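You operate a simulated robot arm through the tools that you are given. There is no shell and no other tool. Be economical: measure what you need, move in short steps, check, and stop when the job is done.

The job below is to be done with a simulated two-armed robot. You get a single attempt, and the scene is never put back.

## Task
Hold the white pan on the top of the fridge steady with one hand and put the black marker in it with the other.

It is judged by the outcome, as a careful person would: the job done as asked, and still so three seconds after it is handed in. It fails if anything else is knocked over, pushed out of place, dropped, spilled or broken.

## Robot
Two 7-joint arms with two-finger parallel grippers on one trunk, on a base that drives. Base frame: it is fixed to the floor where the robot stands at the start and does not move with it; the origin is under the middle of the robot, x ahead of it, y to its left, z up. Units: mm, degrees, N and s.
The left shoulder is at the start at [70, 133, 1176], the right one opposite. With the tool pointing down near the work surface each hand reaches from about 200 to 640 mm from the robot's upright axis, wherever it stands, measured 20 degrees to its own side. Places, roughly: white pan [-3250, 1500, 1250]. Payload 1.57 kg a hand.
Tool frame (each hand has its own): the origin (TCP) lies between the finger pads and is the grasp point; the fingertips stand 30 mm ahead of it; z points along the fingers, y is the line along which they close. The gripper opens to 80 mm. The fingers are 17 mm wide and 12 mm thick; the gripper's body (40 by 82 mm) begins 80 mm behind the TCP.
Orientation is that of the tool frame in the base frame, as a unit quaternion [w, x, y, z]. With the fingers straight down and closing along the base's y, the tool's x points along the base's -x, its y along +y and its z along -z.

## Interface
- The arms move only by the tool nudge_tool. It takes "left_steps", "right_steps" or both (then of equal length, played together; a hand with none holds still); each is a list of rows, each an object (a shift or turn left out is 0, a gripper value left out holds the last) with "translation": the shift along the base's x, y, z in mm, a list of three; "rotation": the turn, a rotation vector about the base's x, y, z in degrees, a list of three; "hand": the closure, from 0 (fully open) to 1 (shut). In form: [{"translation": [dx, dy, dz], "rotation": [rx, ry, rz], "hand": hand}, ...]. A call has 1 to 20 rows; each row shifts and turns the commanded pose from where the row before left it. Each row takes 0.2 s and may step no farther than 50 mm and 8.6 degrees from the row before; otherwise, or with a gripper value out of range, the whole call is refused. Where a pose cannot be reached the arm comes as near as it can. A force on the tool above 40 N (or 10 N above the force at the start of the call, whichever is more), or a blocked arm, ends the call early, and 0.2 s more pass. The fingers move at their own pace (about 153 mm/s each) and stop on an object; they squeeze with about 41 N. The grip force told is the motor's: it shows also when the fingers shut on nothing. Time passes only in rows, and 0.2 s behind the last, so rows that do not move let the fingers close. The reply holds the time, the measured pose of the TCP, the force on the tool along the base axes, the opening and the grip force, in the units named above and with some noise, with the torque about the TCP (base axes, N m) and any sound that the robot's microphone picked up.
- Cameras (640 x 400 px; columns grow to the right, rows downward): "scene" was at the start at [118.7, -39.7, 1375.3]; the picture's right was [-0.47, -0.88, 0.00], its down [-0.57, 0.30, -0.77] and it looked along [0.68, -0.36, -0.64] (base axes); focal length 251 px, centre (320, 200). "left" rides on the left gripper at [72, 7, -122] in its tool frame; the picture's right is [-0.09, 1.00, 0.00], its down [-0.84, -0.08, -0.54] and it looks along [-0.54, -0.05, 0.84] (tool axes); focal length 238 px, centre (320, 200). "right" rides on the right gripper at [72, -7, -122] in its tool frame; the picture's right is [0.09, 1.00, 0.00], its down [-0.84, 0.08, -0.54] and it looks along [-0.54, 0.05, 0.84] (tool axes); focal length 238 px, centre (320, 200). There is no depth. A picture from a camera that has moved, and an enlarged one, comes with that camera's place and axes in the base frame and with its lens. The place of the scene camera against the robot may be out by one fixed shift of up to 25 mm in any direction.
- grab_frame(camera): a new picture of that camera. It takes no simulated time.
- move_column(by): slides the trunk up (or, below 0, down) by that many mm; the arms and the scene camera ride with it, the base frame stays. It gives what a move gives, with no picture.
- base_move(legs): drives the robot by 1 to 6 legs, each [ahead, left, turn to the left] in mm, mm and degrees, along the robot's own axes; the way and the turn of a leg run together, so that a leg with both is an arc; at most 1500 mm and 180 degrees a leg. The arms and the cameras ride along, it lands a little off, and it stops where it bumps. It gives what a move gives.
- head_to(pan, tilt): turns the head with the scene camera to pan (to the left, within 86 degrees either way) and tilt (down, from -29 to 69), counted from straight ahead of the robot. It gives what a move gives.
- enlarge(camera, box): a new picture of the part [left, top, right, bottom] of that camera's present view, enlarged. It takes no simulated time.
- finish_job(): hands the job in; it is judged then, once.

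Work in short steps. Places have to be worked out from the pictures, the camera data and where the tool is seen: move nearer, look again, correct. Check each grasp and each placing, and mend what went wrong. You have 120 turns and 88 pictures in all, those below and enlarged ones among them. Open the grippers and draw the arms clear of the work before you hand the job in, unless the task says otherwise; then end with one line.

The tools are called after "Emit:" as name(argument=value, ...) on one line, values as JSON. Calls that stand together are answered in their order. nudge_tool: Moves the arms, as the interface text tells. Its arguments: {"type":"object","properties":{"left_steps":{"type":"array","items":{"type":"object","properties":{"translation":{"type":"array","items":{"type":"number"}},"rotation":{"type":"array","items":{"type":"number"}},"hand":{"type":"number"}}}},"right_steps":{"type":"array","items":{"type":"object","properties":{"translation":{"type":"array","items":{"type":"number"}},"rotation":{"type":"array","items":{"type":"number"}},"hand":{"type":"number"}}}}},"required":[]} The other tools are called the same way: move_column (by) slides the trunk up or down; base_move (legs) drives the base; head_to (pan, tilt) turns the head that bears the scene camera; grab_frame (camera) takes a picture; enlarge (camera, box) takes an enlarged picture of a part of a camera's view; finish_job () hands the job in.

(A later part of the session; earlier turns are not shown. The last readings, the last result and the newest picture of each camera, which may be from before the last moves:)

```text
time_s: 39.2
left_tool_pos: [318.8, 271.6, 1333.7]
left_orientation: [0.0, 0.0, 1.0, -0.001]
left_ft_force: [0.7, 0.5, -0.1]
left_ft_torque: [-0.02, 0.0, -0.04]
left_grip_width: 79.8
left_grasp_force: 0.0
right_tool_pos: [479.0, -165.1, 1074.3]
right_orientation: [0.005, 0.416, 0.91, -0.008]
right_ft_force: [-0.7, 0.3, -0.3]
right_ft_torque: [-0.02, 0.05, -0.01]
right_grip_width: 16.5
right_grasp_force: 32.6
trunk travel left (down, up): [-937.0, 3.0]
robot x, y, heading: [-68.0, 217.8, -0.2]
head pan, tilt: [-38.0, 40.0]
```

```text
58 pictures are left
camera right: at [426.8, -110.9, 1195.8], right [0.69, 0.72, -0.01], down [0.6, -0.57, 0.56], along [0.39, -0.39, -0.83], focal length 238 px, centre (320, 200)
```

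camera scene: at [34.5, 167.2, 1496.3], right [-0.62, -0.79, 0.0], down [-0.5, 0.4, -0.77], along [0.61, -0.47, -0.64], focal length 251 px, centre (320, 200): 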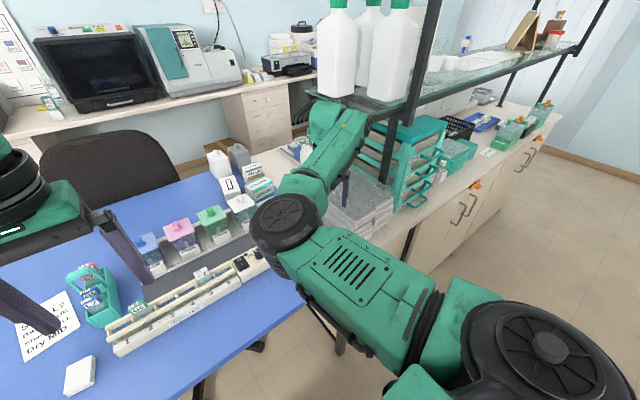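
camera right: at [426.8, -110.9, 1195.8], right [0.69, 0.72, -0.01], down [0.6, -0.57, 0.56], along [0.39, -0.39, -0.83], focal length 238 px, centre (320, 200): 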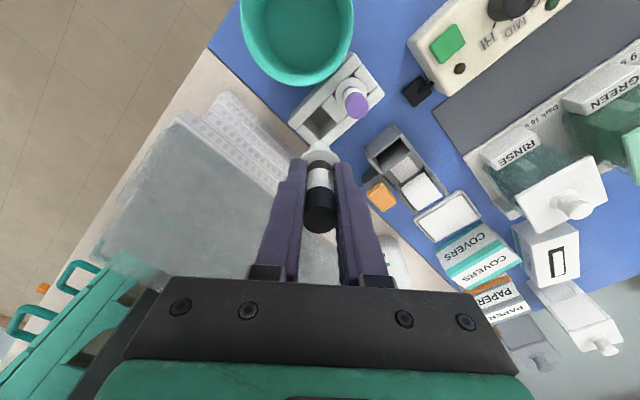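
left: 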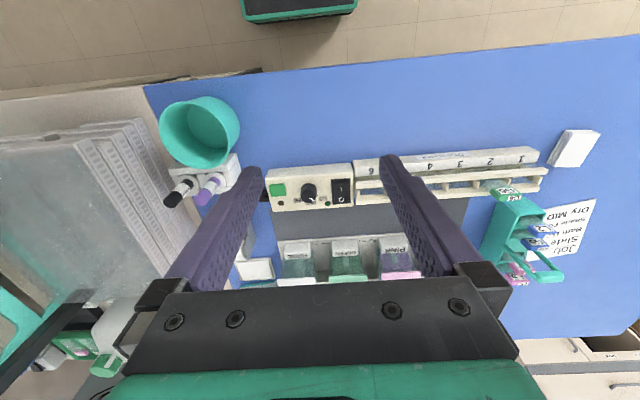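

The marker is out and the holder hasn't moved. I'll back off the table, then slide left along the aisle, and look toward the way around the island.

Emit:
base_move(legs=[[-170, 0, 0], [0, 700, 0]])

Emit:
head_to(pan=86, tilt=20)

Emit:
grab_frame(camera="scene")

Emit:
grab_frame(camera="right")

```text
time_s: 44.1
left_tool_pos: [146.9, 981.1, 1334.6]
left_orientation: [0.0, -0.005, 1.0, 0.0]
left_ft_force: [0.3, 0.2, 0.3]
left_ft_torque: [-0.01, 0.0, 0.01]
left_grip_width: 79.8
left_grasp_force: 0.1
right_tool_pos: [311.6, 547.6, 1074.2]
right_orientation: [0.006, 0.411, 0.911, -0.008]
right_ft_force: [0.2, 0.5, 0.4]
right_ft_torque: [0.01, 0.0, 0.02]
right_grip_width: 16.5
right_grasp_force: 31.8
trunk travel left (down, up): [-937.0, 3.0]
robot x, y, heading: [-239.1, 923.5, 0.5]
head pan, tilt: [-38.0, 40.0]
```

```text
time_s: 46.2
left_tool_pos: [147.2, 983.6, 1334.2]
left_orientation: [0.001, -0.004, 1.0, -0.001]
left_ft_force: [0.0, 0.5, -0.5]
left_ft_torque: [0.03, 0.04, -0.02]
left_grip_width: 79.9
left_grasp_force: 0.1
right_tool_pos: [312.5, 547.7, 1073.3]
right_orientation: [0.005, 0.411, 0.911, -0.009]
right_ft_force: [0.1, -0.5, -0.8]
right_ft_torque: [0.02, 0.03, 0.03]
right_grip_width: 16.7
right_grasp_force: 31.9
trunk travel left (down, up): [-937.0, 3.0]
robot x, y, heading: [-237.3, 925.2, 0.2]
head pan, tilt: [85.9, 20.0]
```

```text
57 pictures are left
camera scene: at [-188.5, 1019.5, 1593.8], right [1.0, -0.06, 0.0], down [-0.02, -0.34, -0.94], along [0.06, 0.94, -0.34], focal length 251 px, centre (320, 200)
```

scene: 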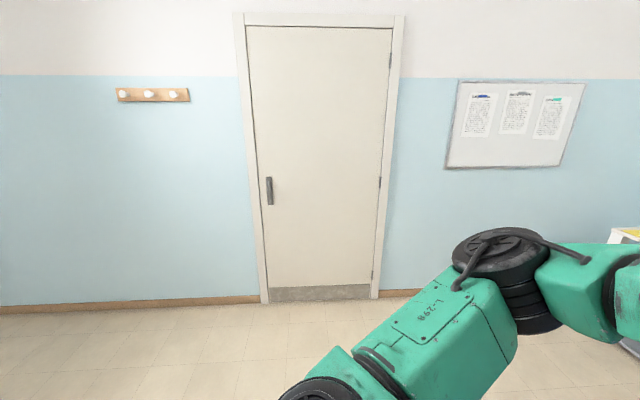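

```text
56 pictures are left
camera right: at [258.7, 600.8, 1195.8], right [0.69, 0.73, -0.01], down [0.61, -0.57, 0.56], along [0.4, -0.39, -0.83], focal length 238 px, centre (320, 200)
```

right: 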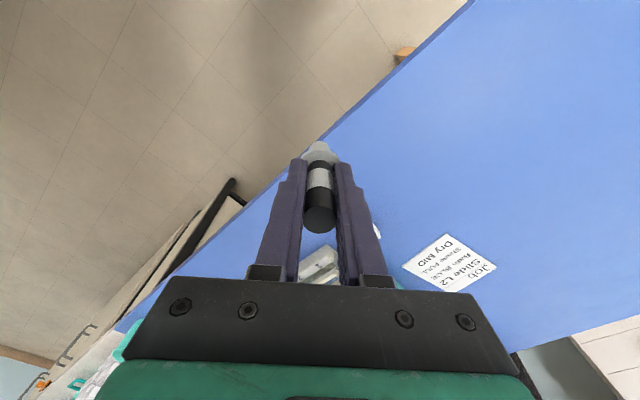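

The marker is held well and the way left is clear to the wall at y≈2800. I'll continue left past the island and turn to face the fridge side (heading 180°).

Emit:
base_move(legs=[[0, 750, 0], [0, 0, 90]])

Emit:
head_to(pan=80, tilt=15)

Emit:
grab_frame(camera="scene")

```text
time_s: 54.1
left_tool_pos: [-318.4, 2063.7, 1335.3]
left_orientation: [-0.001, 0.719, -0.695, 0.001]
left_ft_force: [-0.1, 0.8, 0.2]
left_ft_torque: [0.02, 0.02, 0.0]
left_grip_width: 80.2
left_grasp_force: 0.0
right_tool_pos: [115.5, 2238.0, 1073.9]
right_orientation: [0.01, -0.365, 0.931, 0.0]
right_ft_force: [0.3, -0.7, 0.2]
right_ft_torque: [-0.01, 0.01, 0.03]
right_grip_width: 16.6
right_grasp_force: 31.3
trunk travel left (down, up): [-937.0, 3.0]
robot x, y, heading: [-249.3, 1676.5, 92.0]
head pan, tilt: [85.9, 20.0]
```

```text
time_s: 54.8
left_tool_pos: [-315.2, 2064.4, 1335.0]
left_orientation: [-0.001, 0.719, -0.695, 0.0]
left_ft_force: [-0.8, -0.1, -0.2]
left_ft_torque: [0.0, 0.01, -0.02]
left_grip_width: 80.1
left_grasp_force: 0.0
right_tool_pos: [115.0, 2238.4, 1074.2]
right_orientation: [0.01, -0.365, 0.931, -0.002]
right_ft_force: [0.1, -0.7, 0.1]
right_ft_torque: [0.03, 0.02, 0.03]
right_grip_width: 16.2
right_grasp_force: 31.5
trunk travel left (down, up): [-937.0, 3.0]
robot x, y, heading: [-248.9, 1680.3, 91.8]
head pan, tilt: [80.0, 15.0]
```

```text
55 pictures are left
camera scene: at [-350.4, 1743.9, 1602.0], right [0.14, 0.99, 0.0], down [0.26, -0.04, -0.97], along [-0.96, 0.14, -0.26], focal length 251 px, centre (320, 200)
```

scene: 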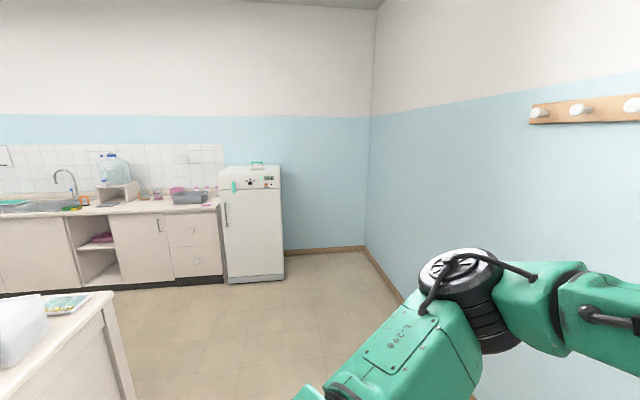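

The fridge stands in the far corner with something on top; I'll zoom in on it.

Emit:
enlarge(camera="scene", box=[200, 140, 300, 210])

```text
5.71 times, centred on (250, 175) of scene
camera zoom: at [-350.4, 1743.9, 1602.0], right [0.14, 0.99, 0.0], down [0.26, -0.04, -0.97], along [-0.96, 0.14, -0.26], focal length 1435 px, centre (720, 343)
```

zoom: 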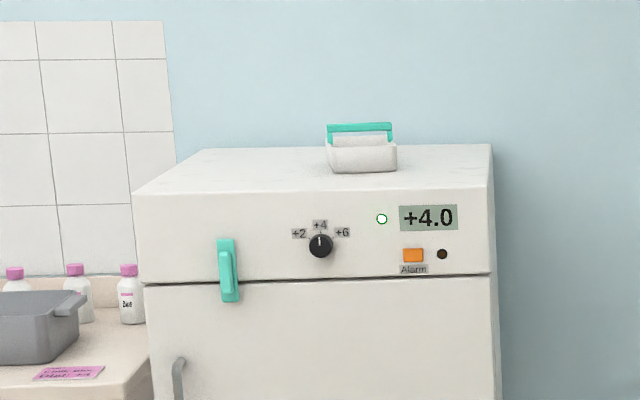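

The pan is a small white container with a teal handle at the middle-front of the fridge top. I'll turn to heading 180° and drive closer.

Emit:
base_move(legs=[[0, 0, 88], [1200, 0, 0]])

Emit:
head_to(pan=0, tilt=15)

Emit:
grab_frame(camera="scene")

```text
time_s: 64.5
left_tool_pos: [-1821.6, 1635.6, 1335.6]
left_orientation: [-0.001, 1.0, -0.005, 0.0]
left_ft_force: [0.8, 0.7, -1.2]
left_ft_torque: [-0.03, 0.0, -0.02]
left_grip_width: 79.9
left_grasp_force: 0.1
right_tool_pos: [-1976.9, 2073.0, 1073.9]
right_orientation: [-0.008, 0.907, -0.421, -0.007]
right_ft_force: [-0.3, 0.6, 0.3]
right_ft_torque: [-0.02, 0.03, 0.0]
right_grip_width: 16.3
right_grasp_force: 31.4
trunk travel left (down, up): [-937.0, 3.0]
robot x, y, heading: [-1438.8, 1684.5, 179.2]
head pan, tilt: [80.0, 15.0]
```

```text
time_s: 66.1
left_tool_pos: [-1820.4, 1634.5, 1334.5]
left_orientation: [-0.001, 1.0, -0.005, 0.0]
left_ft_force: [0.1, -0.3, -1.0]
left_ft_torque: [-0.03, -0.02, 0.02]
left_grip_width: 80.1
left_grasp_force: 0.1
right_tool_pos: [-1977.8, 2074.0, 1073.7]
right_orientation: [-0.009, 0.907, -0.421, -0.006]
right_ft_force: [0.4, 0.4, -0.6]
right_ft_torque: [-0.01, 0.01, 0.02]
right_grip_width: 16.7
right_grasp_force: 31.9
trunk travel left (down, up): [-937.0, 3.0]
robot x, y, heading: [-1433.6, 1684.2, 179.4]
head pan, tilt: [0.0, 15.0]
```

```text
53 pictures are left
camera scene: at [-1585.4, 1686.6, 1601.9], right [0.01, 1.0, 0.0], down [0.26, 0.0, -0.97], along [-0.97, 0.01, -0.26], focal length 251 px, centre (320, 200)
```

scene: 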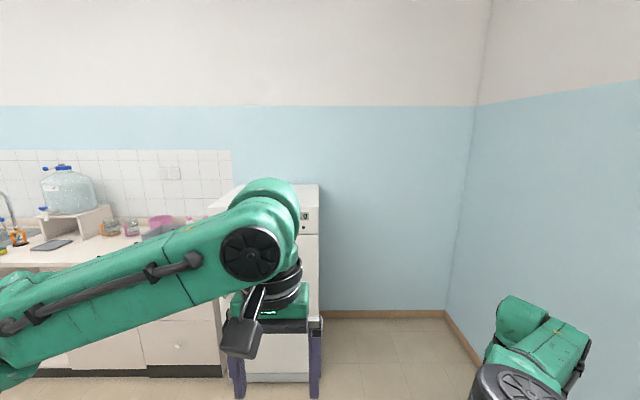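

I'll raise the right hand with the marker to fridge-top clearance here in open space, drawing it in somewhat.

Emit:
nudge_tool(right_steps=[{"translation": [8, 0, 25]}, {"translation": [8, 0, 25]}, {"translation": [8, 0, 25]}, {"translation": [8, 0, 25]}, {"translation": [8, 0, 25]}, {"translation": [8, 0, 25]}, {"translation": [8, 0, 25]}, {"translation": [8, 0, 25]}, {"translation": [0, 0, 25]}, {"translation": [0, 0, 25]}, {"translation": [0, 0, 25]}, {"translation": [0, 0, 25]}])

Emit:
base_move(legs=[[300, -300, 0]])

Emit:
head_to(pan=28, tilt=15)

Emit:
grab_frame(camera="scene")

```text
time_s: 68.7
left_tool_pos: [-1820.6, 1634.8, 1335.0]
left_orientation: [-0.001, 1.0, -0.005, 0.001]
left_ft_force: [-0.4, -0.2, 0.7]
left_ft_torque: [-0.02, 0.03, 0.02]
left_grip_width: 79.9
left_grasp_force: 0.0
right_tool_pos: [-1912.3, 2071.6, 1374.4]
right_orientation: [-0.008, 0.908, -0.42, -0.005]
right_ft_force: [0.4, 0.9, 0.1]
right_ft_torque: [0.04, -0.01, 0.02]
right_grip_width: 16.5
right_grasp_force: 31.5
trunk travel left (down, up): [-937.0, 3.0]
robot x, y, heading: [-1438.6, 1680.2, 179.7]
head pan, tilt: [0.0, 15.0]
```

```text
time_s: 71.3
left_tool_pos: [-2124.5, 1937.3, 1334.9]
left_orientation: [-0.001, 1.0, -0.001, -0.002]
left_ft_force: [-0.5, -0.4, 0.5]
left_ft_torque: [0.03, 0.04, 0.0]
left_grip_width: 80.0
left_grasp_force: 0.1
right_tool_pos: [-2220.7, 2373.1, 1376.2]
right_orientation: [-0.008, 0.909, -0.417, -0.007]
right_ft_force: [0.1, 0.4, -0.4]
right_ft_torque: [-0.03, -0.01, 0.01]
right_grip_width: 16.3
right_grasp_force: 31.8
trunk travel left (down, up): [-937.0, 3.0]
robot x, y, heading: [-1744.8, 1989.7, 179.6]
head pan, tilt: [0.0, 15.0]
```

```text
time_s: 72.2
left_tool_pos: [-2127.9, 1938.7, 1334.7]
left_orientation: [0.0, 1.0, -0.001, 0.0]
left_ft_force: [-0.4, 0.1, 0.1]
left_ft_torque: [-0.01, 0.02, 0.0]
left_grip_width: 80.0
left_grasp_force: 0.1
right_tool_pos: [-2223.4, 2377.3, 1374.3]
right_orientation: [-0.008, 0.909, -0.416, -0.005]
right_ft_force: [0.2, 0.2, 0.7]
right_ft_torque: [-0.01, 0.04, 0.01]
right_grip_width: 16.4
right_grasp_force: 31.8
trunk travel left (down, up): [-937.0, 3.0]
robot x, y, heading: [-1742.1, 1991.9, 179.8]
head pan, tilt: [28.0, 15.0]
```

```text
52 pictures are left
camera scene: at [-1881.2, 1948.7, 1601.9], right [-0.47, 0.88, 0.0], down [0.23, 0.12, -0.97], along [-0.85, -0.45, -0.26], focal length 251 px, centre (320, 200)
```

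scene: 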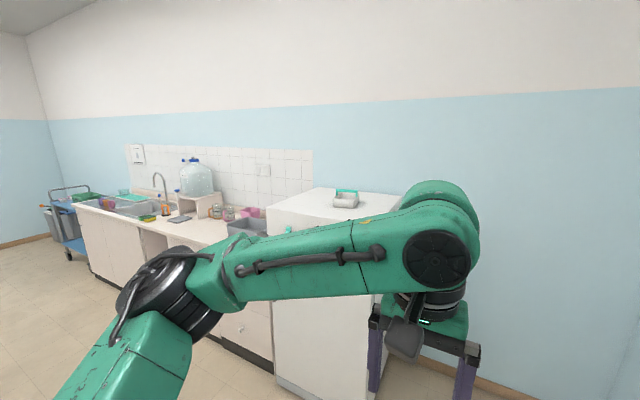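

The pan is now in view; I'll zoom in to read its form.

Emit:
enlarge(camera="scene", box=[265, 165, 425, 265])

```text
4.00 times, centred on (345, 215) of scene
camera zoom: at [-1881.2, 1948.7, 1601.9], right [-0.47, 0.88, 0.0], down [0.23, 0.12, -0.97], along [-0.85, -0.45, -0.26], focal length 1004 px, centre (220, 140)
```

zoom: 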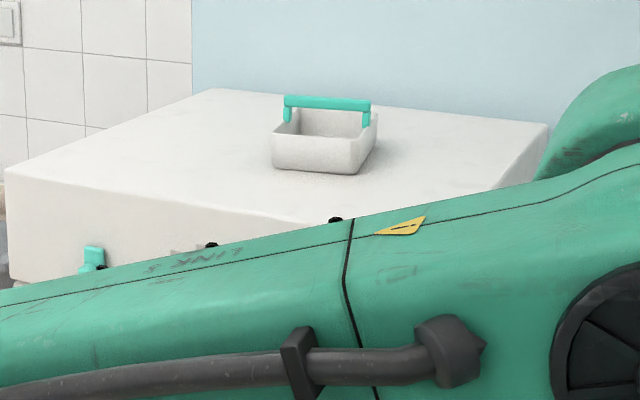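

The pan is a small rectangular tray with a teal bail handle running along y, on a fridge top at about z 1215. I'll drive in closer, in front of it and slightly to the left, hands above the top height.

Emit:
base_move(legs=[[0, 640, 0], [480, 0, 0]])

Emit:
head_to(pan=-10, tilt=25)

Emit:
grab_frame(camera="scene")

Emit:
grab_frame(camera="left")

```text
time_s: 78.3
left_tool_pos: [-2613.9, 1300.6, 1335.5]
left_orientation: [-0.001, 1.0, 0.003, -0.001]
left_ft_force: [0.3, 0.0, 0.0]
left_ft_torque: [0.02, 0.01, 0.01]
left_grip_width: 80.1
left_grasp_force: 0.0
right_tool_pos: [-2711.4, 1735.4, 1376.3]
right_orientation: [-0.009, 0.91, -0.415, -0.006]
right_ft_force: [0.7, -0.6, -0.1]
right_ft_torque: [-0.01, 0.0, 0.02]
right_grip_width: 16.4
right_grasp_force: 31.9
trunk travel left (down, up): [-937.0, 3.0]
robot x, y, heading: [-2234.4, 1357.1, -179.9]
head pan, tilt: [28.0, 15.0]
```

```text
time_s: 79.3
left_tool_pos: [-2616.3, 1299.8, 1334.6]
left_orientation: [-0.001, 1.0, 0.001, 0.001]
left_ft_force: [0.6, 0.8, -0.8]
left_ft_torque: [0.03, -0.03, 0.0]
left_grip_width: 80.1
left_grasp_force: 0.1
right_tool_pos: [-2714.4, 1737.0, 1375.9]
right_orientation: [-0.008, 0.91, -0.415, -0.006]
right_ft_force: [-0.7, -0.3, -0.9]
right_ft_torque: [-0.01, 0.01, 0.05]
right_grip_width: 16.3
right_grasp_force: 32.0
trunk travel left (down, up): [-937.0, 3.0]
robot x, y, heading: [-2229.5, 1358.2, -179.9]
head pan, tilt: [-10.0, 25.0]
```

```text
50 pictures are left
camera scene: at [-2378.5, 1370.7, 1585.7], right [0.17, 0.99, 0.0], down [0.42, -0.07, -0.91], along [-0.89, 0.15, -0.42], focal length 251 px, centre (320, 200)
```

scene: 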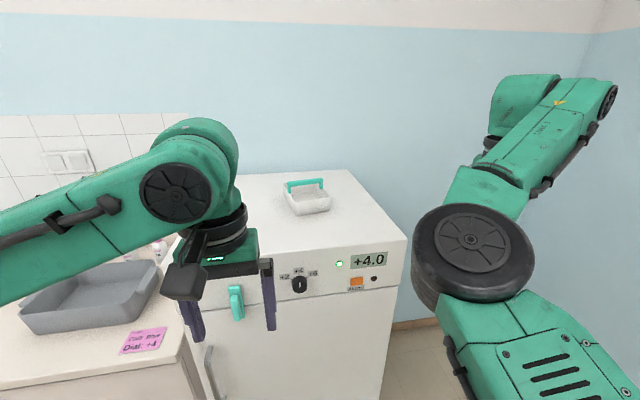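

```text
49 pictures are left
camera left: at [-2544.1, 1294.2, 1456.7], right [-0.09, -1.0, 0.0], down [-0.84, 0.07, 0.54], along [-0.54, 0.05, -0.84], focal length 238 px, centre (320, 200)
```

left: 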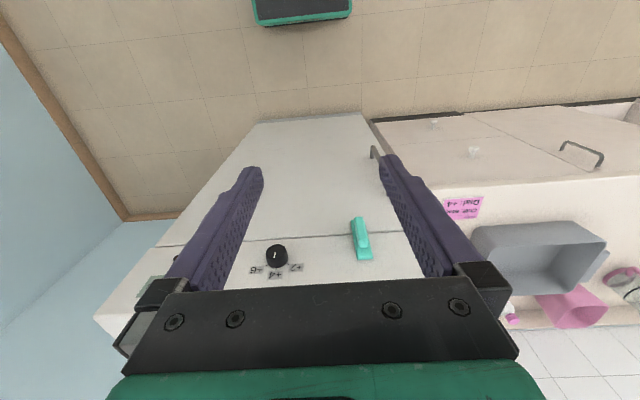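

Emit:
enlarge(camera="scene", box=[230, 150, 410, 260])

```text
3.56 times, centred on (320, 205) of scene
camera zoom: at [-2378.5, 1370.7, 1585.7], right [0.17, 0.99, 0.0], down [0.42, -0.07, -0.91], along [-0.89, 0.15, -0.42], focal length 893 px, centre (320, 182)
```

zoom: 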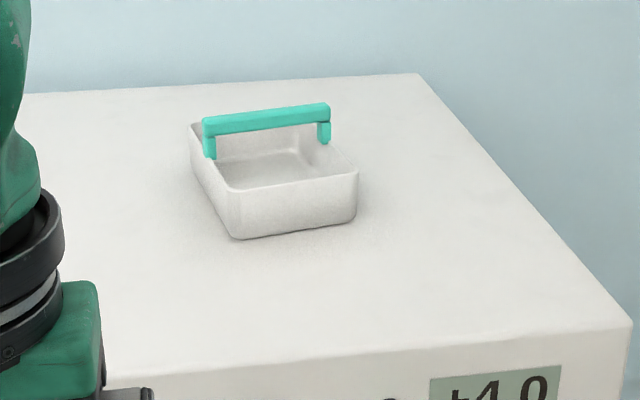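

The pan measures roughly 150 mm deep by 115 mm wide, with rim z≈1267, centre about [-3135,1450] and the bar at z≈1295 over its middle. I plan to hold the bar's left part with the left hand and slide the marker in tilted under the bar with the right, so I'll square the right hand and pitch it forward here.

Emit:
nudge_tool(right_steps=[{"rotation": [0, 0, 8.1]}, {"rotation": [0, 0, 8.1]}, {"rotation": [0, 0, 8.1]}, {"rotation": [0, 0, 8.1]}, {"rotation": [0, 0, 8.1]}, {"rotation": [0, 0, 8.1]}])

Emit:
nudge_tool(right_steps=[{"rotation": [0, 8, 0]}, {"rotation": [0, 8, 0]}, {"rotation": [0, 8, 0]}, {"rotation": [0, 8, 0]}, {"rotation": [0, 8, 0]}, {"rotation": [0, 8, 0]}, {"rotation": [0, 8, 0]}])

Emit:
head_to(pan=-35, tilt=25)

Emit:
grab_frame(camera="scene")

Emit:
grab_frame(camera="right")

```text
time_s: 80.7
left_tool_pos: [-2617.3, 1300.3, 1334.9]
left_orientation: [-0.001, 1.0, 0.002, 0.0]
left_ft_force: [-0.3, -0.3, 0.2]
left_ft_torque: [0.0, -0.02, 0.0]
left_grip_width: 79.8
left_grasp_force: 0.1
right_tool_pos: [-2714.6, 1735.6, 1374.2]
right_orientation: [-0.004, 1.0, -0.003, -0.009]
right_ft_force: [-0.8, -0.1, 0.0]
right_ft_torque: [-0.02, -0.03, 0.02]
right_grip_width: 16.5
right_grasp_force: 32.1
trunk travel left (down, up): [-937.0, 3.0]
robot x, y, heading: [-2231.1, 1352.8, -179.8]
head pan, tilt: [-10.0, 25.0]
```

```text
time_s: 82.3
left_tool_pos: [-2615.8, 1300.7, 1334.0]
left_orientation: [-0.001, 1.0, 0.002, 0.001]
left_ft_force: [0.2, 0.1, -0.5]
left_ft_torque: [0.01, -0.02, 0.01]
left_grip_width: 80.0
left_grasp_force: 0.1
right_tool_pos: [-2714.8, 1737.0, 1376.9]
right_orientation: [-0.002, 0.878, -0.004, -0.479]
right_ft_force: [-0.1, -0.3, -0.4]
right_ft_torque: [0.01, -0.01, 0.0]
right_grip_width: 16.5
right_grasp_force: 31.8
trunk travel left (down, up): [-937.0, 3.0]
robot x, y, heading: [-2228.2, 1356.2, -180.1]
head pan, tilt: [-10.0, 25.0]
```

```text
time_s: 83.2
left_tool_pos: [-2616.3, 1299.9, 1334.3]
left_orientation: [-0.002, 1.0, 0.002, 0.0]
left_ft_force: [0.3, 0.6, 0.0]
left_ft_torque: [-0.01, 0.0, 0.03]
left_grip_width: 80.0
left_grasp_force: 0.1
right_tool_pos: [-2715.9, 1736.6, 1376.1]
right_orientation: [-0.003, 0.879, -0.006, -0.477]
right_ft_force: [0.6, -0.7, -0.3]
right_ft_torque: [0.01, 0.0, -0.02]
right_grip_width: 16.6
right_grasp_force: 32.0
trunk travel left (down, up): [-937.0, 3.0]
robot x, y, heading: [-2229.7, 1354.8, -179.7]
head pan, tilt: [-35.0, 25.0]
```

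```text
47 pictures are left
camera scene: at [-2362.8, 1407.6, 1585.7], right [0.57, 0.82, 0.0], down [0.35, -0.24, -0.91], along [-0.74, 0.52, -0.42], focal length 251 px, centre (320, 200)
```

scene: 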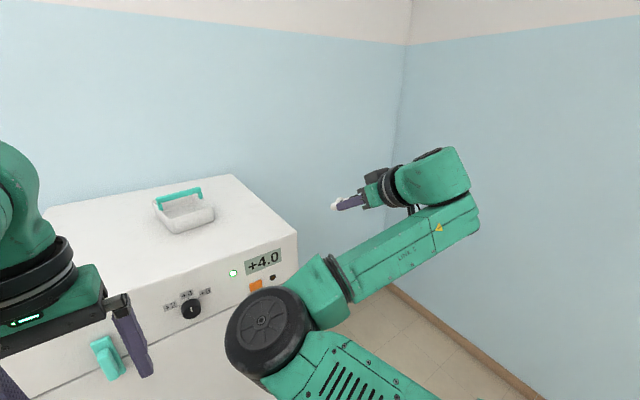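

```text
46 pictures are left
camera right: at [-2572.4, 1742.4, 1382.6], right [0.04, -1.0, -0.08], down [0.0, -0.08, 1.0], along [-1.0, -0.04, -0.01], focal length 238 px, centre (320, 200)
```

right: 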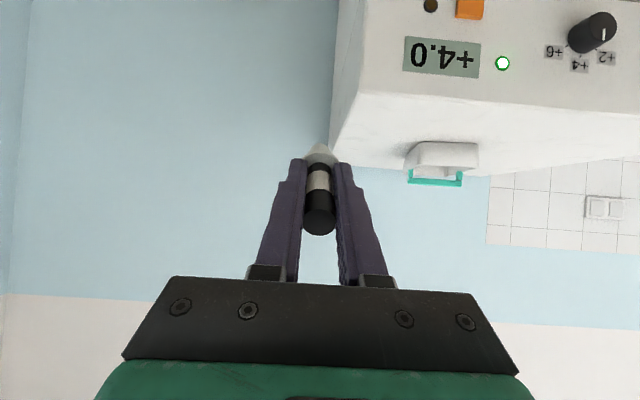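

The forward pitch (57°) works. I'll zoom on the marker to gauge how far it sticks out past the fingertips.

Emit:
enlarge(camera="scene", box=[310, 160, 430, 235])

```text
5.33 times, centred on (370, 198) of scene
camera zoom: at [-2362.8, 1407.6, 1585.7], right [0.57, 0.82, 0.0], down [0.35, -0.24, -0.91], along [-0.74, 0.52, -0.42], focal length 1339 px, centre (53, 213)
```

zoom: 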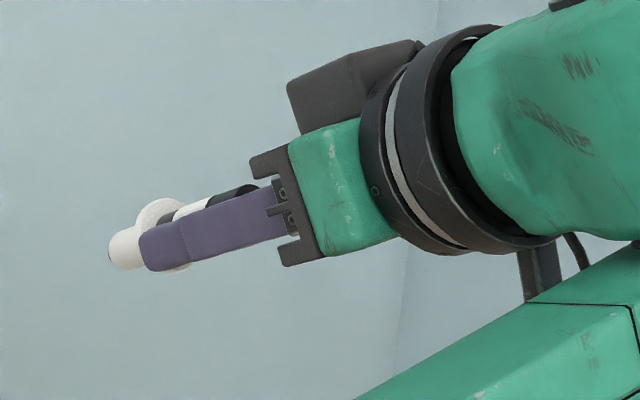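

The marker is about 88 mm long in all (tip ≈56 mm ahead of the TCP), so it fits flat in the pan. The left hand will pinch the pan's left wall near its front, which suits its current orientation. I'll drive 290 mm closer and look down on the pan.

Emit:
base_move(legs=[[200, 55, 0]])

Emit:
head_to(pan=-15, tilt=35)

Emit:
grab_frame(camera="scene")

Emit:
grab_frame(camera="left")

```text
time_s: 84.8
left_tool_pos: [-2808.4, 1247.0, 1335.5]
left_orientation: [-0.001, 1.0, 0.0, -0.003]
left_ft_force: [1.1, -0.4, -0.2]
left_ft_torque: [0.01, 0.0, -0.02]
left_grip_width: 80.1
left_grasp_force: 0.0
right_tool_pos: [-2905.9, 1681.7, 1375.6]
right_orientation: [-0.004, 0.878, -0.007, -0.479]
right_ft_force: [0.7, -0.7, -0.1]
right_ft_torque: [-0.01, 0.03, 0.03]
right_grip_width: 16.7
right_grasp_force: 31.6
trunk travel left (down, up): [-937.0, 3.0]
robot x, y, heading: [-2429.5, 1300.3, -180.0]
head pan, tilt: [-35.0, 25.0]
```

```text
time_s: 85.7
left_tool_pos: [-2813.8, 1244.2, 1334.3]
left_orientation: [0.0, 1.0, 0.001, 0.0]
left_ft_force: [0.1, -0.2, 0.0]
left_ft_torque: [0.0, -0.01, -0.01]
left_grip_width: 80.1
left_grasp_force: 0.0
right_tool_pos: [-2912.0, 1681.2, 1375.0]
right_orientation: [-0.003, 0.879, -0.005, -0.477]
right_ft_force: [-0.1, -0.5, -0.6]
right_ft_torque: [0.01, -0.02, 0.0]
right_grip_width: 16.5
right_grasp_force: 31.9
trunk travel left (down, up): [-937.0, 3.0]
robot x, y, heading: [-2428.4, 1301.4, -179.9]
head pan, tilt: [-15.0, 35.0]
```

```text
44 pictures are left
camera scene: at [-2570.0, 1321.6, 1570.0], right [0.26, 0.97, 0.0], down [0.55, -0.15, -0.82], along [-0.79, 0.21, -0.57], focal length 251 px, centre (320, 200)
```

scene: 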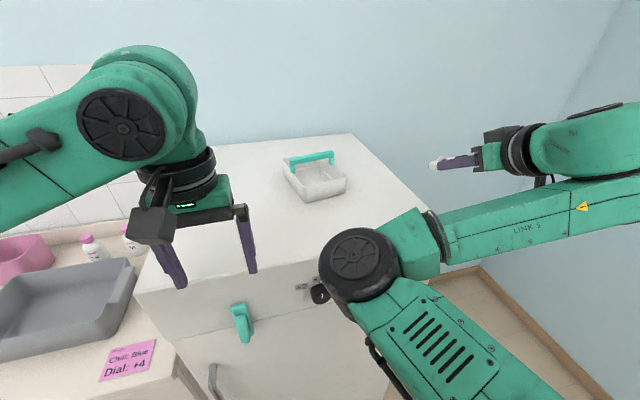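

```text
43 pictures are left
camera left: at [-2741.4, 1238.4, 1456.8], right [-0.09, -1.0, 0.0], down [-0.84, 0.07, 0.54], along [-0.54, 0.05, -0.84], focal length 238 px, centre (320, 200)
```

left: 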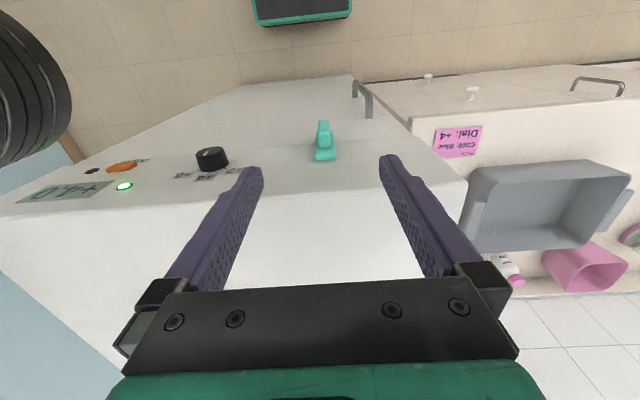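

The right elbow sits above the fridge-top level, so there's room. I'll drive 90 mm more forward, then bring the left hand above the pan's left wall at a safe height for a look.

Emit:
base_move(legs=[[90, 0, 0]])

Emit:
nudge_tool(left_steps=[{"translation": [-15, 12, 5]}, {"translation": [-15, 12, 5]}, {"translation": [-15, 12, 5]}, {"translation": [-15, 12, 0]}, {"translation": [-15, 12, 0]}, {"translation": [-15, 12, 0]}, {"translation": [-15, 12, 0]}])

Emit:
grab_frame(camera="left")

Emit:
grab_frame(camera="scene")

```text
time_s: 86.8
left_tool_pos: [-2893.4, 1244.0, 1338.9]
left_orientation: [-0.001, 1.0, 0.001, -0.004]
left_ft_force: [0.3, -0.5, 0.8]
left_ft_torque: [0.02, 0.02, 0.02]
left_grip_width: 80.0
left_grasp_force: 0.0
right_tool_pos: [-2991.3, 1680.2, 1379.2]
right_orientation: [-0.004, 0.877, -0.007, -0.481]
right_ft_force: [1.1, -0.2, -0.8]
right_ft_torque: [-0.01, -0.04, 0.01]
right_grip_width: 16.5
right_grasp_force: 31.9
trunk travel left (down, up): [-937.0, 3.0]
robot x, y, heading: [-2517.2, 1298.8, -179.9]
head pan, tilt: [-15.0, 35.0]
```

```text
time_s: 88.4
left_tool_pos: [-3008.3, 1330.0, 1349.9]
left_orientation: [0.0, 1.0, 0.001, 0.0]
left_ft_force: [-1.0, 0.5, 0.0]
left_ft_torque: [-0.03, 0.03, 0.02]
left_grip_width: 79.8
left_grasp_force: 0.1
right_tool_pos: [-3002.5, 1681.9, 1376.3]
right_orientation: [-0.003, 0.879, -0.006, -0.477]
right_ft_force: [0.2, 0.8, -0.4]
right_ft_torque: [0.01, -0.02, -0.04]
right_grip_width: 16.7
right_grasp_force: 32.3
trunk travel left (down, up): [-937.0, 3.0]
robot x, y, heading: [-2516.2, 1299.1, -180.0]
head pan, tilt: [-15.0, 35.0]
```

```text
42 pictures are left
camera left: at [-2937.4, 1324.1, 1471.3], right [-0.09, -1.0, 0.0], down [-0.84, 0.08, 0.54], along [-0.54, 0.05, -0.84], focal length 238 px, centre (320, 200)
```

left: 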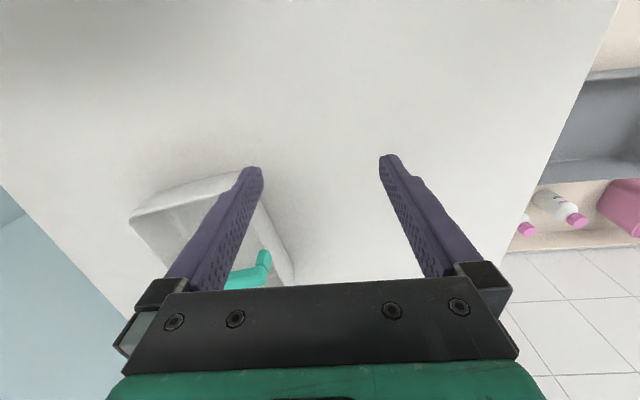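

```text
41 pictures are left
camera scene: at [-2661.3, 1323.2, 1569.8], right [0.26, 0.97, 0.0], down [0.56, -0.15, -0.82], along [-0.79, 0.21, -0.57], focal length 251 px, centre (320, 200)
```

scene: 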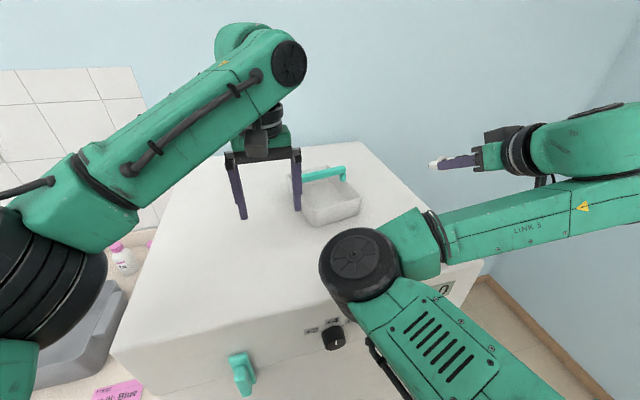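

The wrist view shows the handle's left end near [-3105,1397], about 20 mm nearer than the scene-camera estimate. I'll bring the left hand higher over the wall for a better calibrated view.

Emit:
nudge_tool(left_steps=[{"translation": [-10, 10, 10]}, {"translation": [-10, 10, 10]}, {"translation": [-10, 10, 10]}, {"translation": [-10, 10, 10]}, {"translation": [-10, 10, 0]}, {"translation": [-10, 10, 0]}])

Emit:
grab_frame(camera="left")

```text
time_s: 89.8
left_tool_pos: [-3027.9, 1349.3, 1369.1]
left_orientation: [0.0, 1.0, 0.001, -0.001]
left_ft_force: [0.2, 0.3, -0.1]
left_ft_torque: [0.03, 0.0, 0.0]
left_grip_width: 80.0
left_grasp_force: 0.1
left hand out of reach, approached as far as the arm can: row 3, 4, 5, 6
right_tool_pos: [-3000.8, 1681.6, 1375.7]
right_orientation: [-0.002, 0.878, -0.006, -0.478]
right_ft_force: [0.0, 0.5, 0.3]
right_ft_torque: [-0.02, -0.01, 0.01]
right_grip_width: 16.5
right_grasp_force: 31.9
trunk travel left (down, up): [-937.0, 3.0]
robot x, y, heading: [-2517.8, 1300.1, -179.8]
head pan, tilt: [-15.0, 35.0]
```

```text
40 pictures are left
camera left: at [-2955.2, 1343.5, 1491.2], right [-0.09, -1.0, 0.0], down [-0.84, 0.08, 0.54], along [-0.54, 0.05, -0.84], focal length 238 px, centre (320, 200)
```

left: 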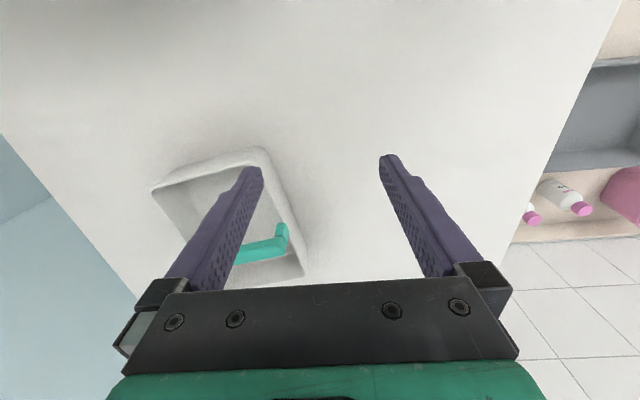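

The wrist view puts the front-left rim corner near [-3035,1408] and the left wall running back to about [-3222,1390]. The hand is at its reach limit this high, so I'll advance while lowering slightly.

Emit:
nudge_tool(left_steps=[{"translation": [-2, 5, -15], "rotation": [0, 0, 3]}, {"translation": [-2, 5, -12], "rotation": [0, 0, 3]}, {"translation": [-10, 10, 0], "rotation": [0, 0, 2]}, {"translation": [-10, 10, 0]}, {"translation": [-10, 10, 0]}, {"translation": [-10, 10, 0]}])

Emit:
grab_frame(camera="left")

```text
time_s: 91.2
left_tool_pos: [-3032.1, 1361.5, 1340.4]
left_orientation: [-0.001, 0.998, 0.061, -0.001]
left_ft_force: [0.4, 0.6, 0.5]
left_ft_torque: [-0.01, -0.04, -0.01]
left_grip_width: 79.8
left_grasp_force: 0.2
left hand out of reach, approached as far as the arm can: row 3, 4, 5, 6
right_tool_pos: [-3000.9, 1680.6, 1374.8]
right_orientation: [-0.004, 0.879, -0.006, -0.477]
right_ft_force: [-1.0, 0.3, 0.0]
right_ft_torque: [0.02, 0.01, 0.02]
right_grip_width: 16.2
right_grasp_force: 31.8
trunk travel left (down, up): [-937.0, 3.0]
robot x, y, heading: [-2515.3, 1306.9, -179.9]
head pan, tilt: [-15.0, 35.0]
```

```text
39 pictures are left
camera left: at [-2960.0, 1364.2, 1463.2], right [0.03, -1.0, 0.0], down [-0.84, -0.03, 0.54], along [-0.54, -0.02, -0.84], focal length 238 px, centre (320, 200)
```

left: 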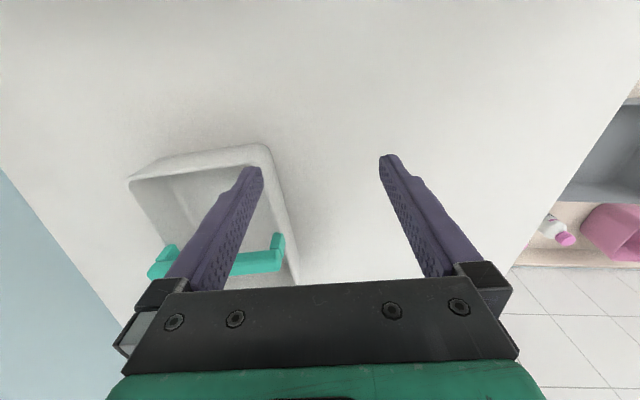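

The left hand stays at its reach edge, so the base needs to come closer. I'll look down to check the gap between base and fridge.

Emit:
head_to(pan=10, tilt=69)

Emit:
grab_frame(camera="scene")

```text
time_s: 92.2
left_tool_pos: [-3032.5, 1362.9, 1340.1]
left_orientation: [0.0, 0.998, 0.062, -0.001]
left_ft_force: [0.1, 0.2, 0.5]
left_ft_torque: [0.0, 0.0, -0.01]
left_grip_width: 80.0
left_grasp_force: 0.0
right_tool_pos: [-3000.7, 1681.2, 1376.0]
right_orientation: [-0.004, 0.878, -0.007, -0.478]
right_ft_force: [0.5, 0.3, 0.4]
right_ft_torque: [0.0, 0.02, -0.03]
right_grip_width: 16.4
right_grasp_force: 31.7
trunk travel left (down, up): [-937.0, 3.0]
robot x, y, heading: [-2522.1, 1299.1, -179.8]
head pan, tilt: [10.0, 68.8]
```

```text
38 pictures are left
camera scene: at [-2629.6, 1289.2, 1526.3], right [-0.17, 0.98, 0.0], down [0.92, 0.16, -0.36], along [-0.36, -0.06, -0.93], focal length 251 px, centre (320, 200)
```

scene: 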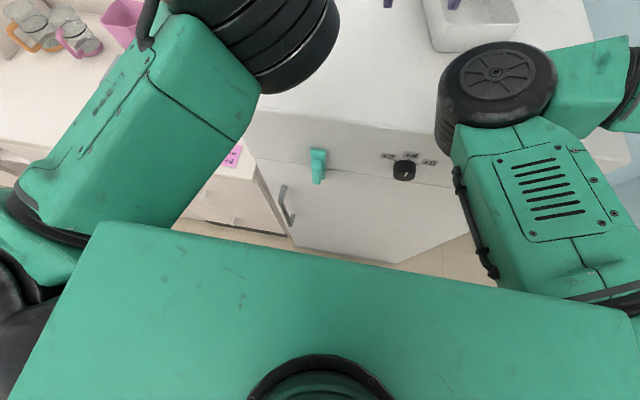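

The base front reaches about 240 mm ahead of its centre and the fridge front is at x≈-2890, leaving roughly 130 mm. I'll draw the left hand back a little and advance 65 mm.

Emit:
nudge_tool(left_steps=[{"translation": [20, 0, 5]}, {"translation": [20, 0, 5]}])

Emit:
base_move(legs=[[65, 0, 0]])

Emit:
nudge_tool(left_steps=[{"translation": [0, 8, -3]}, {"translation": [0, 8, -3]}, {"translation": [0, 8, 0]}])

Emit:
grab_frame(camera="left")

```text
time_s: 92.8
left_tool_pos: [-2992.8, 1358.8, 1351.3]
left_orientation: [-0.001, 0.997, 0.072, -0.001]
left_ft_force: [0.0, 0.3, -0.6]
left_ft_torque: [0.0, 0.0, 0.0]
left_grip_width: 79.9
left_grasp_force: 0.0
right_tool_pos: [-2999.8, 1680.1, 1376.4]
right_orientation: [-0.004, 0.878, -0.006, -0.478]
right_ft_force: [1.1, 0.3, 0.0]
right_ft_torque: [0.01, 0.01, 0.0]
right_grip_width: 16.6
right_grasp_force: 31.3
trunk travel left (down, up): [-937.0, 3.0]
robot x, y, heading: [-2515.2, 1296.4, -179.9]
head pan, tilt: [10.0, 68.8]
```

```text
time_s: 93.8
left_tool_pos: [-3047.4, 1361.3, 1355.6]
left_orientation: [-0.002, 0.998, 0.069, -0.005]
left_ft_force: [1.1, 0.8, -0.6]
left_ft_torque: [-0.03, 0.08, 0.03]
left_grip_width: 80.0
left_grasp_force: 0.0
right_tool_pos: [-3053.9, 1682.3, 1380.3]
right_orientation: [-0.003, 0.876, -0.006, -0.483]
right_ft_force: [0.8, 0.1, 0.5]
right_ft_torque: [0.0, 0.0, 0.01]
right_grip_width: 16.6
right_grasp_force: 32.0
trunk travel left (down, up): [-937.0, 3.0]
robot x, y, heading: [-2581.2, 1294.6, -179.8]
head pan, tilt: [10.0, 68.8]
```

```text
time_s: 94.5
left_tool_pos: [-3058.4, 1386.4, 1344.9]
left_orientation: [0.0, 0.998, 0.07, -0.002]
left_ft_force: [-0.1, -0.5, 0.0]
left_ft_torque: [0.02, 0.0, 0.0]
left_grip_width: 80.0
left_grasp_force: 0.1
right_tool_pos: [-3065.3, 1681.0, 1376.9]
right_orientation: [-0.004, 0.878, -0.007, -0.478]
right_ft_force: [-0.8, 0.2, 0.4]
right_ft_torque: [-0.02, 0.01, 0.03]
right_grip_width: 16.4
right_grasp_force: 31.9
trunk travel left (down, up): [-937.0, 3.0]
robot x, y, heading: [-2581.7, 1297.0, -179.9]
head pan, tilt: [10.0, 68.8]
```

```text
37 pictures are left
camera left: at [-2984.6, 1389.9, 1467.7], right [0.05, -1.0, 0.0], down [-0.84, -0.04, 0.54], along [-0.54, -0.02, -0.84], focal length 238 px, centre (320, 200)
```

left: 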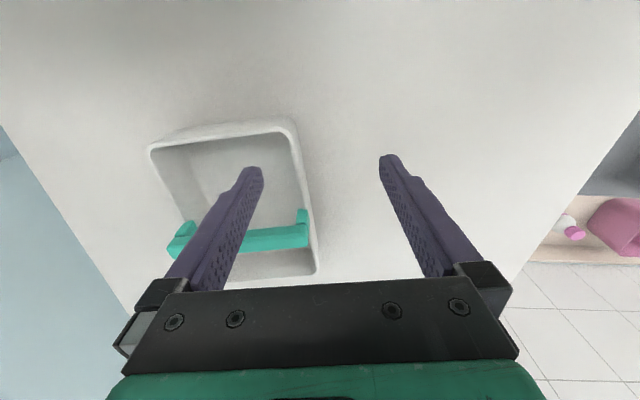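

The view is clear: rim front-left corner ≈[-3037,1413], back-left ≈[-3217,1383], front-right ≈[-3065,1535]. The left wall between corner and handle post is at about [-3075,1407], so I'll go over it with fingers 44 mm apart and lower partway.

Emit:
nudge_tool(left_steps=[{"translation": [-6, 7, 0], "hand": 0.45}, {"translation": [-6, 7, 0]}, {"translation": [-5, 7, 0]}, {"translation": [0, 0, -12]}, {"translation": [0, 0, -12]}])

Emit:
grab_frame(camera="left")

```text
time_s: 95.8
left_tool_pos: [-3070.1, 1399.6, 1321.3]
left_orientation: [0.0, 0.998, 0.07, -0.001]
left_ft_force: [0.2, -1.2, -0.2]
left_ft_torque: [0.0, -0.01, 0.0]
left_grip_width: 43.8
left_grasp_force: 0.0
left hand out of reach, approached as far as the arm can: row 3
right_tool_pos: [-3065.3, 1681.3, 1375.3]
right_orientation: [-0.003, 0.878, -0.006, -0.478]
right_ft_force: [0.0, -0.2, -1.2]
right_ft_torque: [-0.02, 0.0, 0.04]
right_grip_width: 16.5
right_grasp_force: 31.5
trunk travel left (down, up): [-937.0, 3.0]
robot x, y, heading: [-2586.1, 1298.2, -179.9]
head pan, tilt: [10.0, 68.8]
```

```text
36 pictures are left
camera left: at [-2998.0, 1403.6, 1443.7], right [0.05, -1.0, 0.0], down [-0.84, -0.04, 0.54], along [-0.54, -0.02, -0.84], focal length 238 px, centre (320, 200)
```

left: 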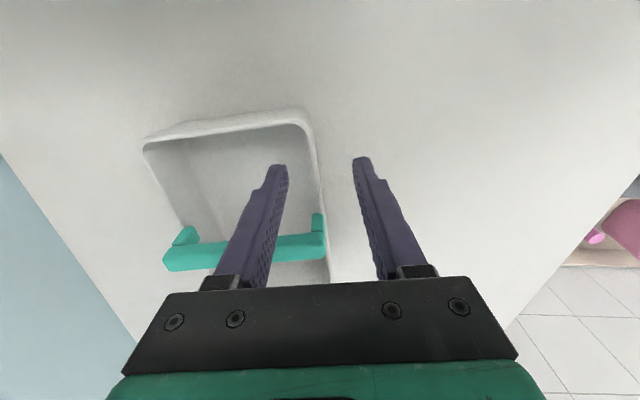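

The wall lies between the fingers, about 7 mm to the inner side of centre. I'll correct and descend so the tips are ~25 mm below the rim.

Emit:
nudge_tool(left_steps=[{"translation": [0, 0, -15]}, {"translation": [0, 4, -15]}, {"translation": [0, 3, -8]}])

Emit:
grab_frame(camera="left")

Emit:
head_to(pan=-15, tilt=40)

Emit:
grab_frame(camera="scene")

```text
time_s: 96.5
left_tool_pos: [-3070.5, 1406.8, 1283.9]
left_orientation: [-0.001, 0.998, 0.07, -0.001]
left_ft_force: [0.3, 0.6, 0.7]
left_ft_torque: [0.0, -0.01, -0.02]
left_grip_width: 44.0
left_grasp_force: 0.1
right_tool_pos: [-3066.3, 1682.0, 1375.4]
right_orientation: [-0.003, 0.879, -0.006, -0.477]
right_ft_force: [-0.5, -0.1, -0.4]
right_ft_torque: [0.0, 0.02, 0.0]
right_grip_width: 16.1
right_grasp_force: 32.1
trunk travel left (down, up): [-937.0, 3.0]
robot x, y, heading: [-2584.7, 1293.3, -180.0]
head pan, tilt: [10.0, 68.8]
```

```text
35 pictures are left
camera left: at [-2996.7, 1410.7, 1406.3], right [0.05, -1.0, 0.0], down [-0.84, -0.04, 0.54], along [-0.54, -0.02, -0.84], focal length 238 px, centre (320, 200)
```

left: 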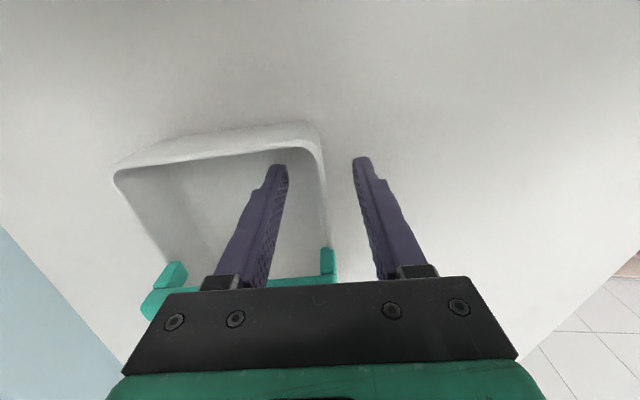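

```text
time_s: 97.5
left_tool_pos: [-3069.6, 1406.0, 1283.8]
left_orientation: [0.0, 0.998, 0.07, 0.0]
left_ft_force: [0.0, -0.2, -0.2]
left_ft_torque: [-0.01, -0.04, 0.02]
left_grip_width: 43.9
left_grasp_force: 0.1
right_tool_pos: [-3065.1, 1680.1, 1375.5]
right_orientation: [-0.003, 0.879, -0.006, -0.478]
right_ft_force: [-0.9, -0.7, 0.2]
right_ft_torque: [-0.01, 0.0, 0.01]
right_grip_width: 16.4
right_grasp_force: 31.8
trunk travel left (down, up): [-937.0, 3.0]
robot x, y, heading: [-2584.2, 1296.8, -179.8]
head pan, tilt: [-15.0, 40.0]
```

```text
34 pictures are left
camera scene: at [-2721.6, 1320.5, 1562.3], right [0.26, 0.97, 0.0], down [0.62, -0.17, -0.77], along [-0.74, 0.2, -0.64], focal length 251 px, centre (320, 200)
```

scene: 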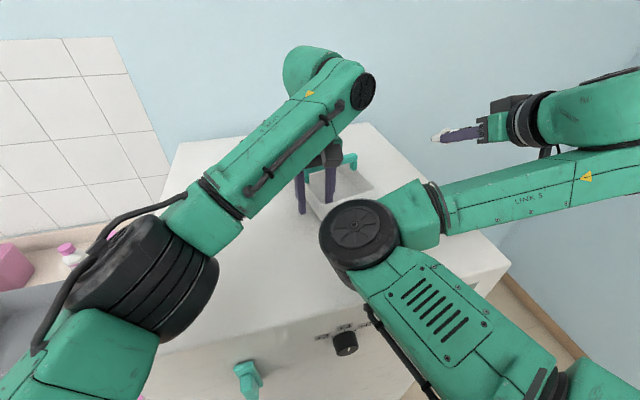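

Comparing the two heights, the rim is actually at z≈1288 (fridge top ≈1238), so the tips are already ~34 mm below it with the wall centred. I'll close the left hand on the wall.

Emit:
nudge_tool(left_steps=[{"hand": 0.7}, {"hand": 0.85}, {"hand": 0.93}, {"hand": 1}, {"hand": 1}])

Emit:
grab_frame(camera="left")

```text
time_s: 98.7
left_tool_pos: [-3069.3, 1405.4, 1285.1]
left_orientation: [-0.002, 0.998, 0.07, -0.001]
left_ft_force: [-1.2, 0.8, 6.3]
left_ft_torque: [0.97, -0.18, 0.13]
left_grip_width: 4.4
left_grasp_force: 24.6
right_tool_pos: [-3064.7, 1681.2, 1376.4]
right_orientation: [-0.003, 0.878, -0.006, -0.478]
right_ft_force: [0.6, 0.2, -0.5]
right_ft_torque: [-0.03, 0.03, -0.01]
right_grip_width: 16.5
right_grasp_force: 31.4
trunk travel left (down, up): [-937.0, 3.0]
robot x, y, heading: [-2585.0, 1299.0, -179.8]
head pan, tilt: [-15.0, 40.0]
```

```text
33 pictures are left
camera left: at [-2996.4, 1409.9, 1406.8], right [0.05, -1.0, 0.0], down [-0.84, -0.04, 0.54], along [-0.54, -0.02, -0.84], focal length 238 px, centre (320, 200)
```

left: 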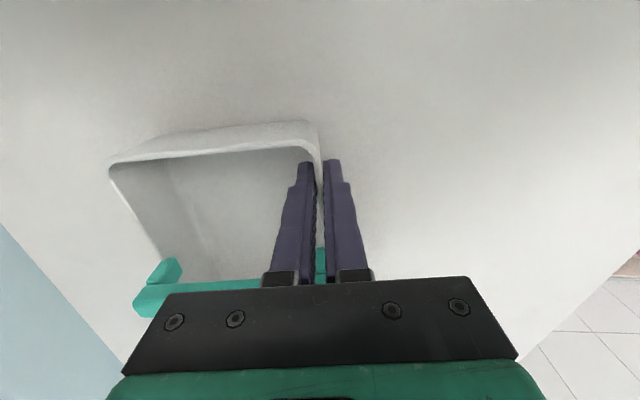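

The left hand holds the wall (4.4 mm) and the pan hasn't shifted. Now the right hand: lower it to z≈1340 well to the right of the pan, with a 10° yaw to match the pan, then check before coming across.

Emit:
nudge_tool(right_steps=[{"translation": [2, -10, -9], "rotation": [0, 0, 3]}, {"translation": [2, -10, -9], "rotation": [0, 0, 3]}, {"translation": [2, -10, -9], "rotation": [0, 0, 4]}, {"translation": [2, -10, -9]}])

Emit:
grab_frame(camera="right")

Emit:
grab_frame(camera="scene")

```text
time_s: 99.7
left_tool_pos: [-3067.9, 1405.3, 1284.5]
left_orientation: [-0.002, 0.998, 0.069, 0.0]
left_ft_force: [-1.4, 1.2, 6.9]
left_ft_torque: [0.92, -0.04, 0.13]
left_grip_width: 4.5
left_grasp_force: 25.3
right_tool_pos: [-3073.5, 1655.9, 1338.2]
right_orientation: [0.038, 0.876, 0.07, -0.477]
right_ft_force: [-0.8, 0.6, -0.5]
right_ft_torque: [-0.03, -0.02, -0.02]
right_grip_width: 16.6
right_grasp_force: 31.3
right hand out of reach, approached as far as the arm can: row 3, 4
trunk travel left (down, up): [-937.0, 3.0]
robot x, y, heading: [-2582.2, 1301.0, -180.0]
head pan, tilt: [-15.0, 40.0]
```

```text
32 pictures are left
camera right: at [-2934.2, 1684.8, 1344.7], right [0.21, -0.97, -0.08], down [0.01, -0.08, 1.0], along [-0.98, -0.21, 0.0], focal length 238 px, centre (320, 200)
```

right: 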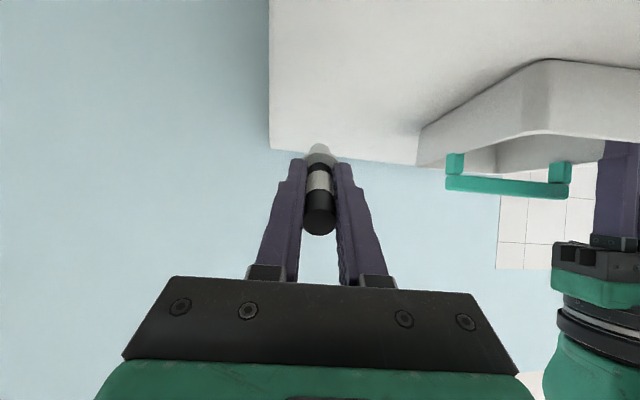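

```text
31 pictures are left
camera scene: at [-2721.2, 1320.6, 1562.5], right [0.26, 0.97, 0.0], down [0.62, -0.17, -0.77], along [-0.74, 0.2, -0.64], focal length 251 px, centre (320, 200)
```

scene: 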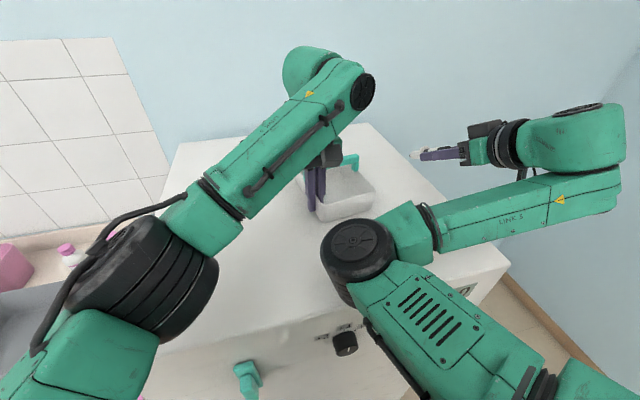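

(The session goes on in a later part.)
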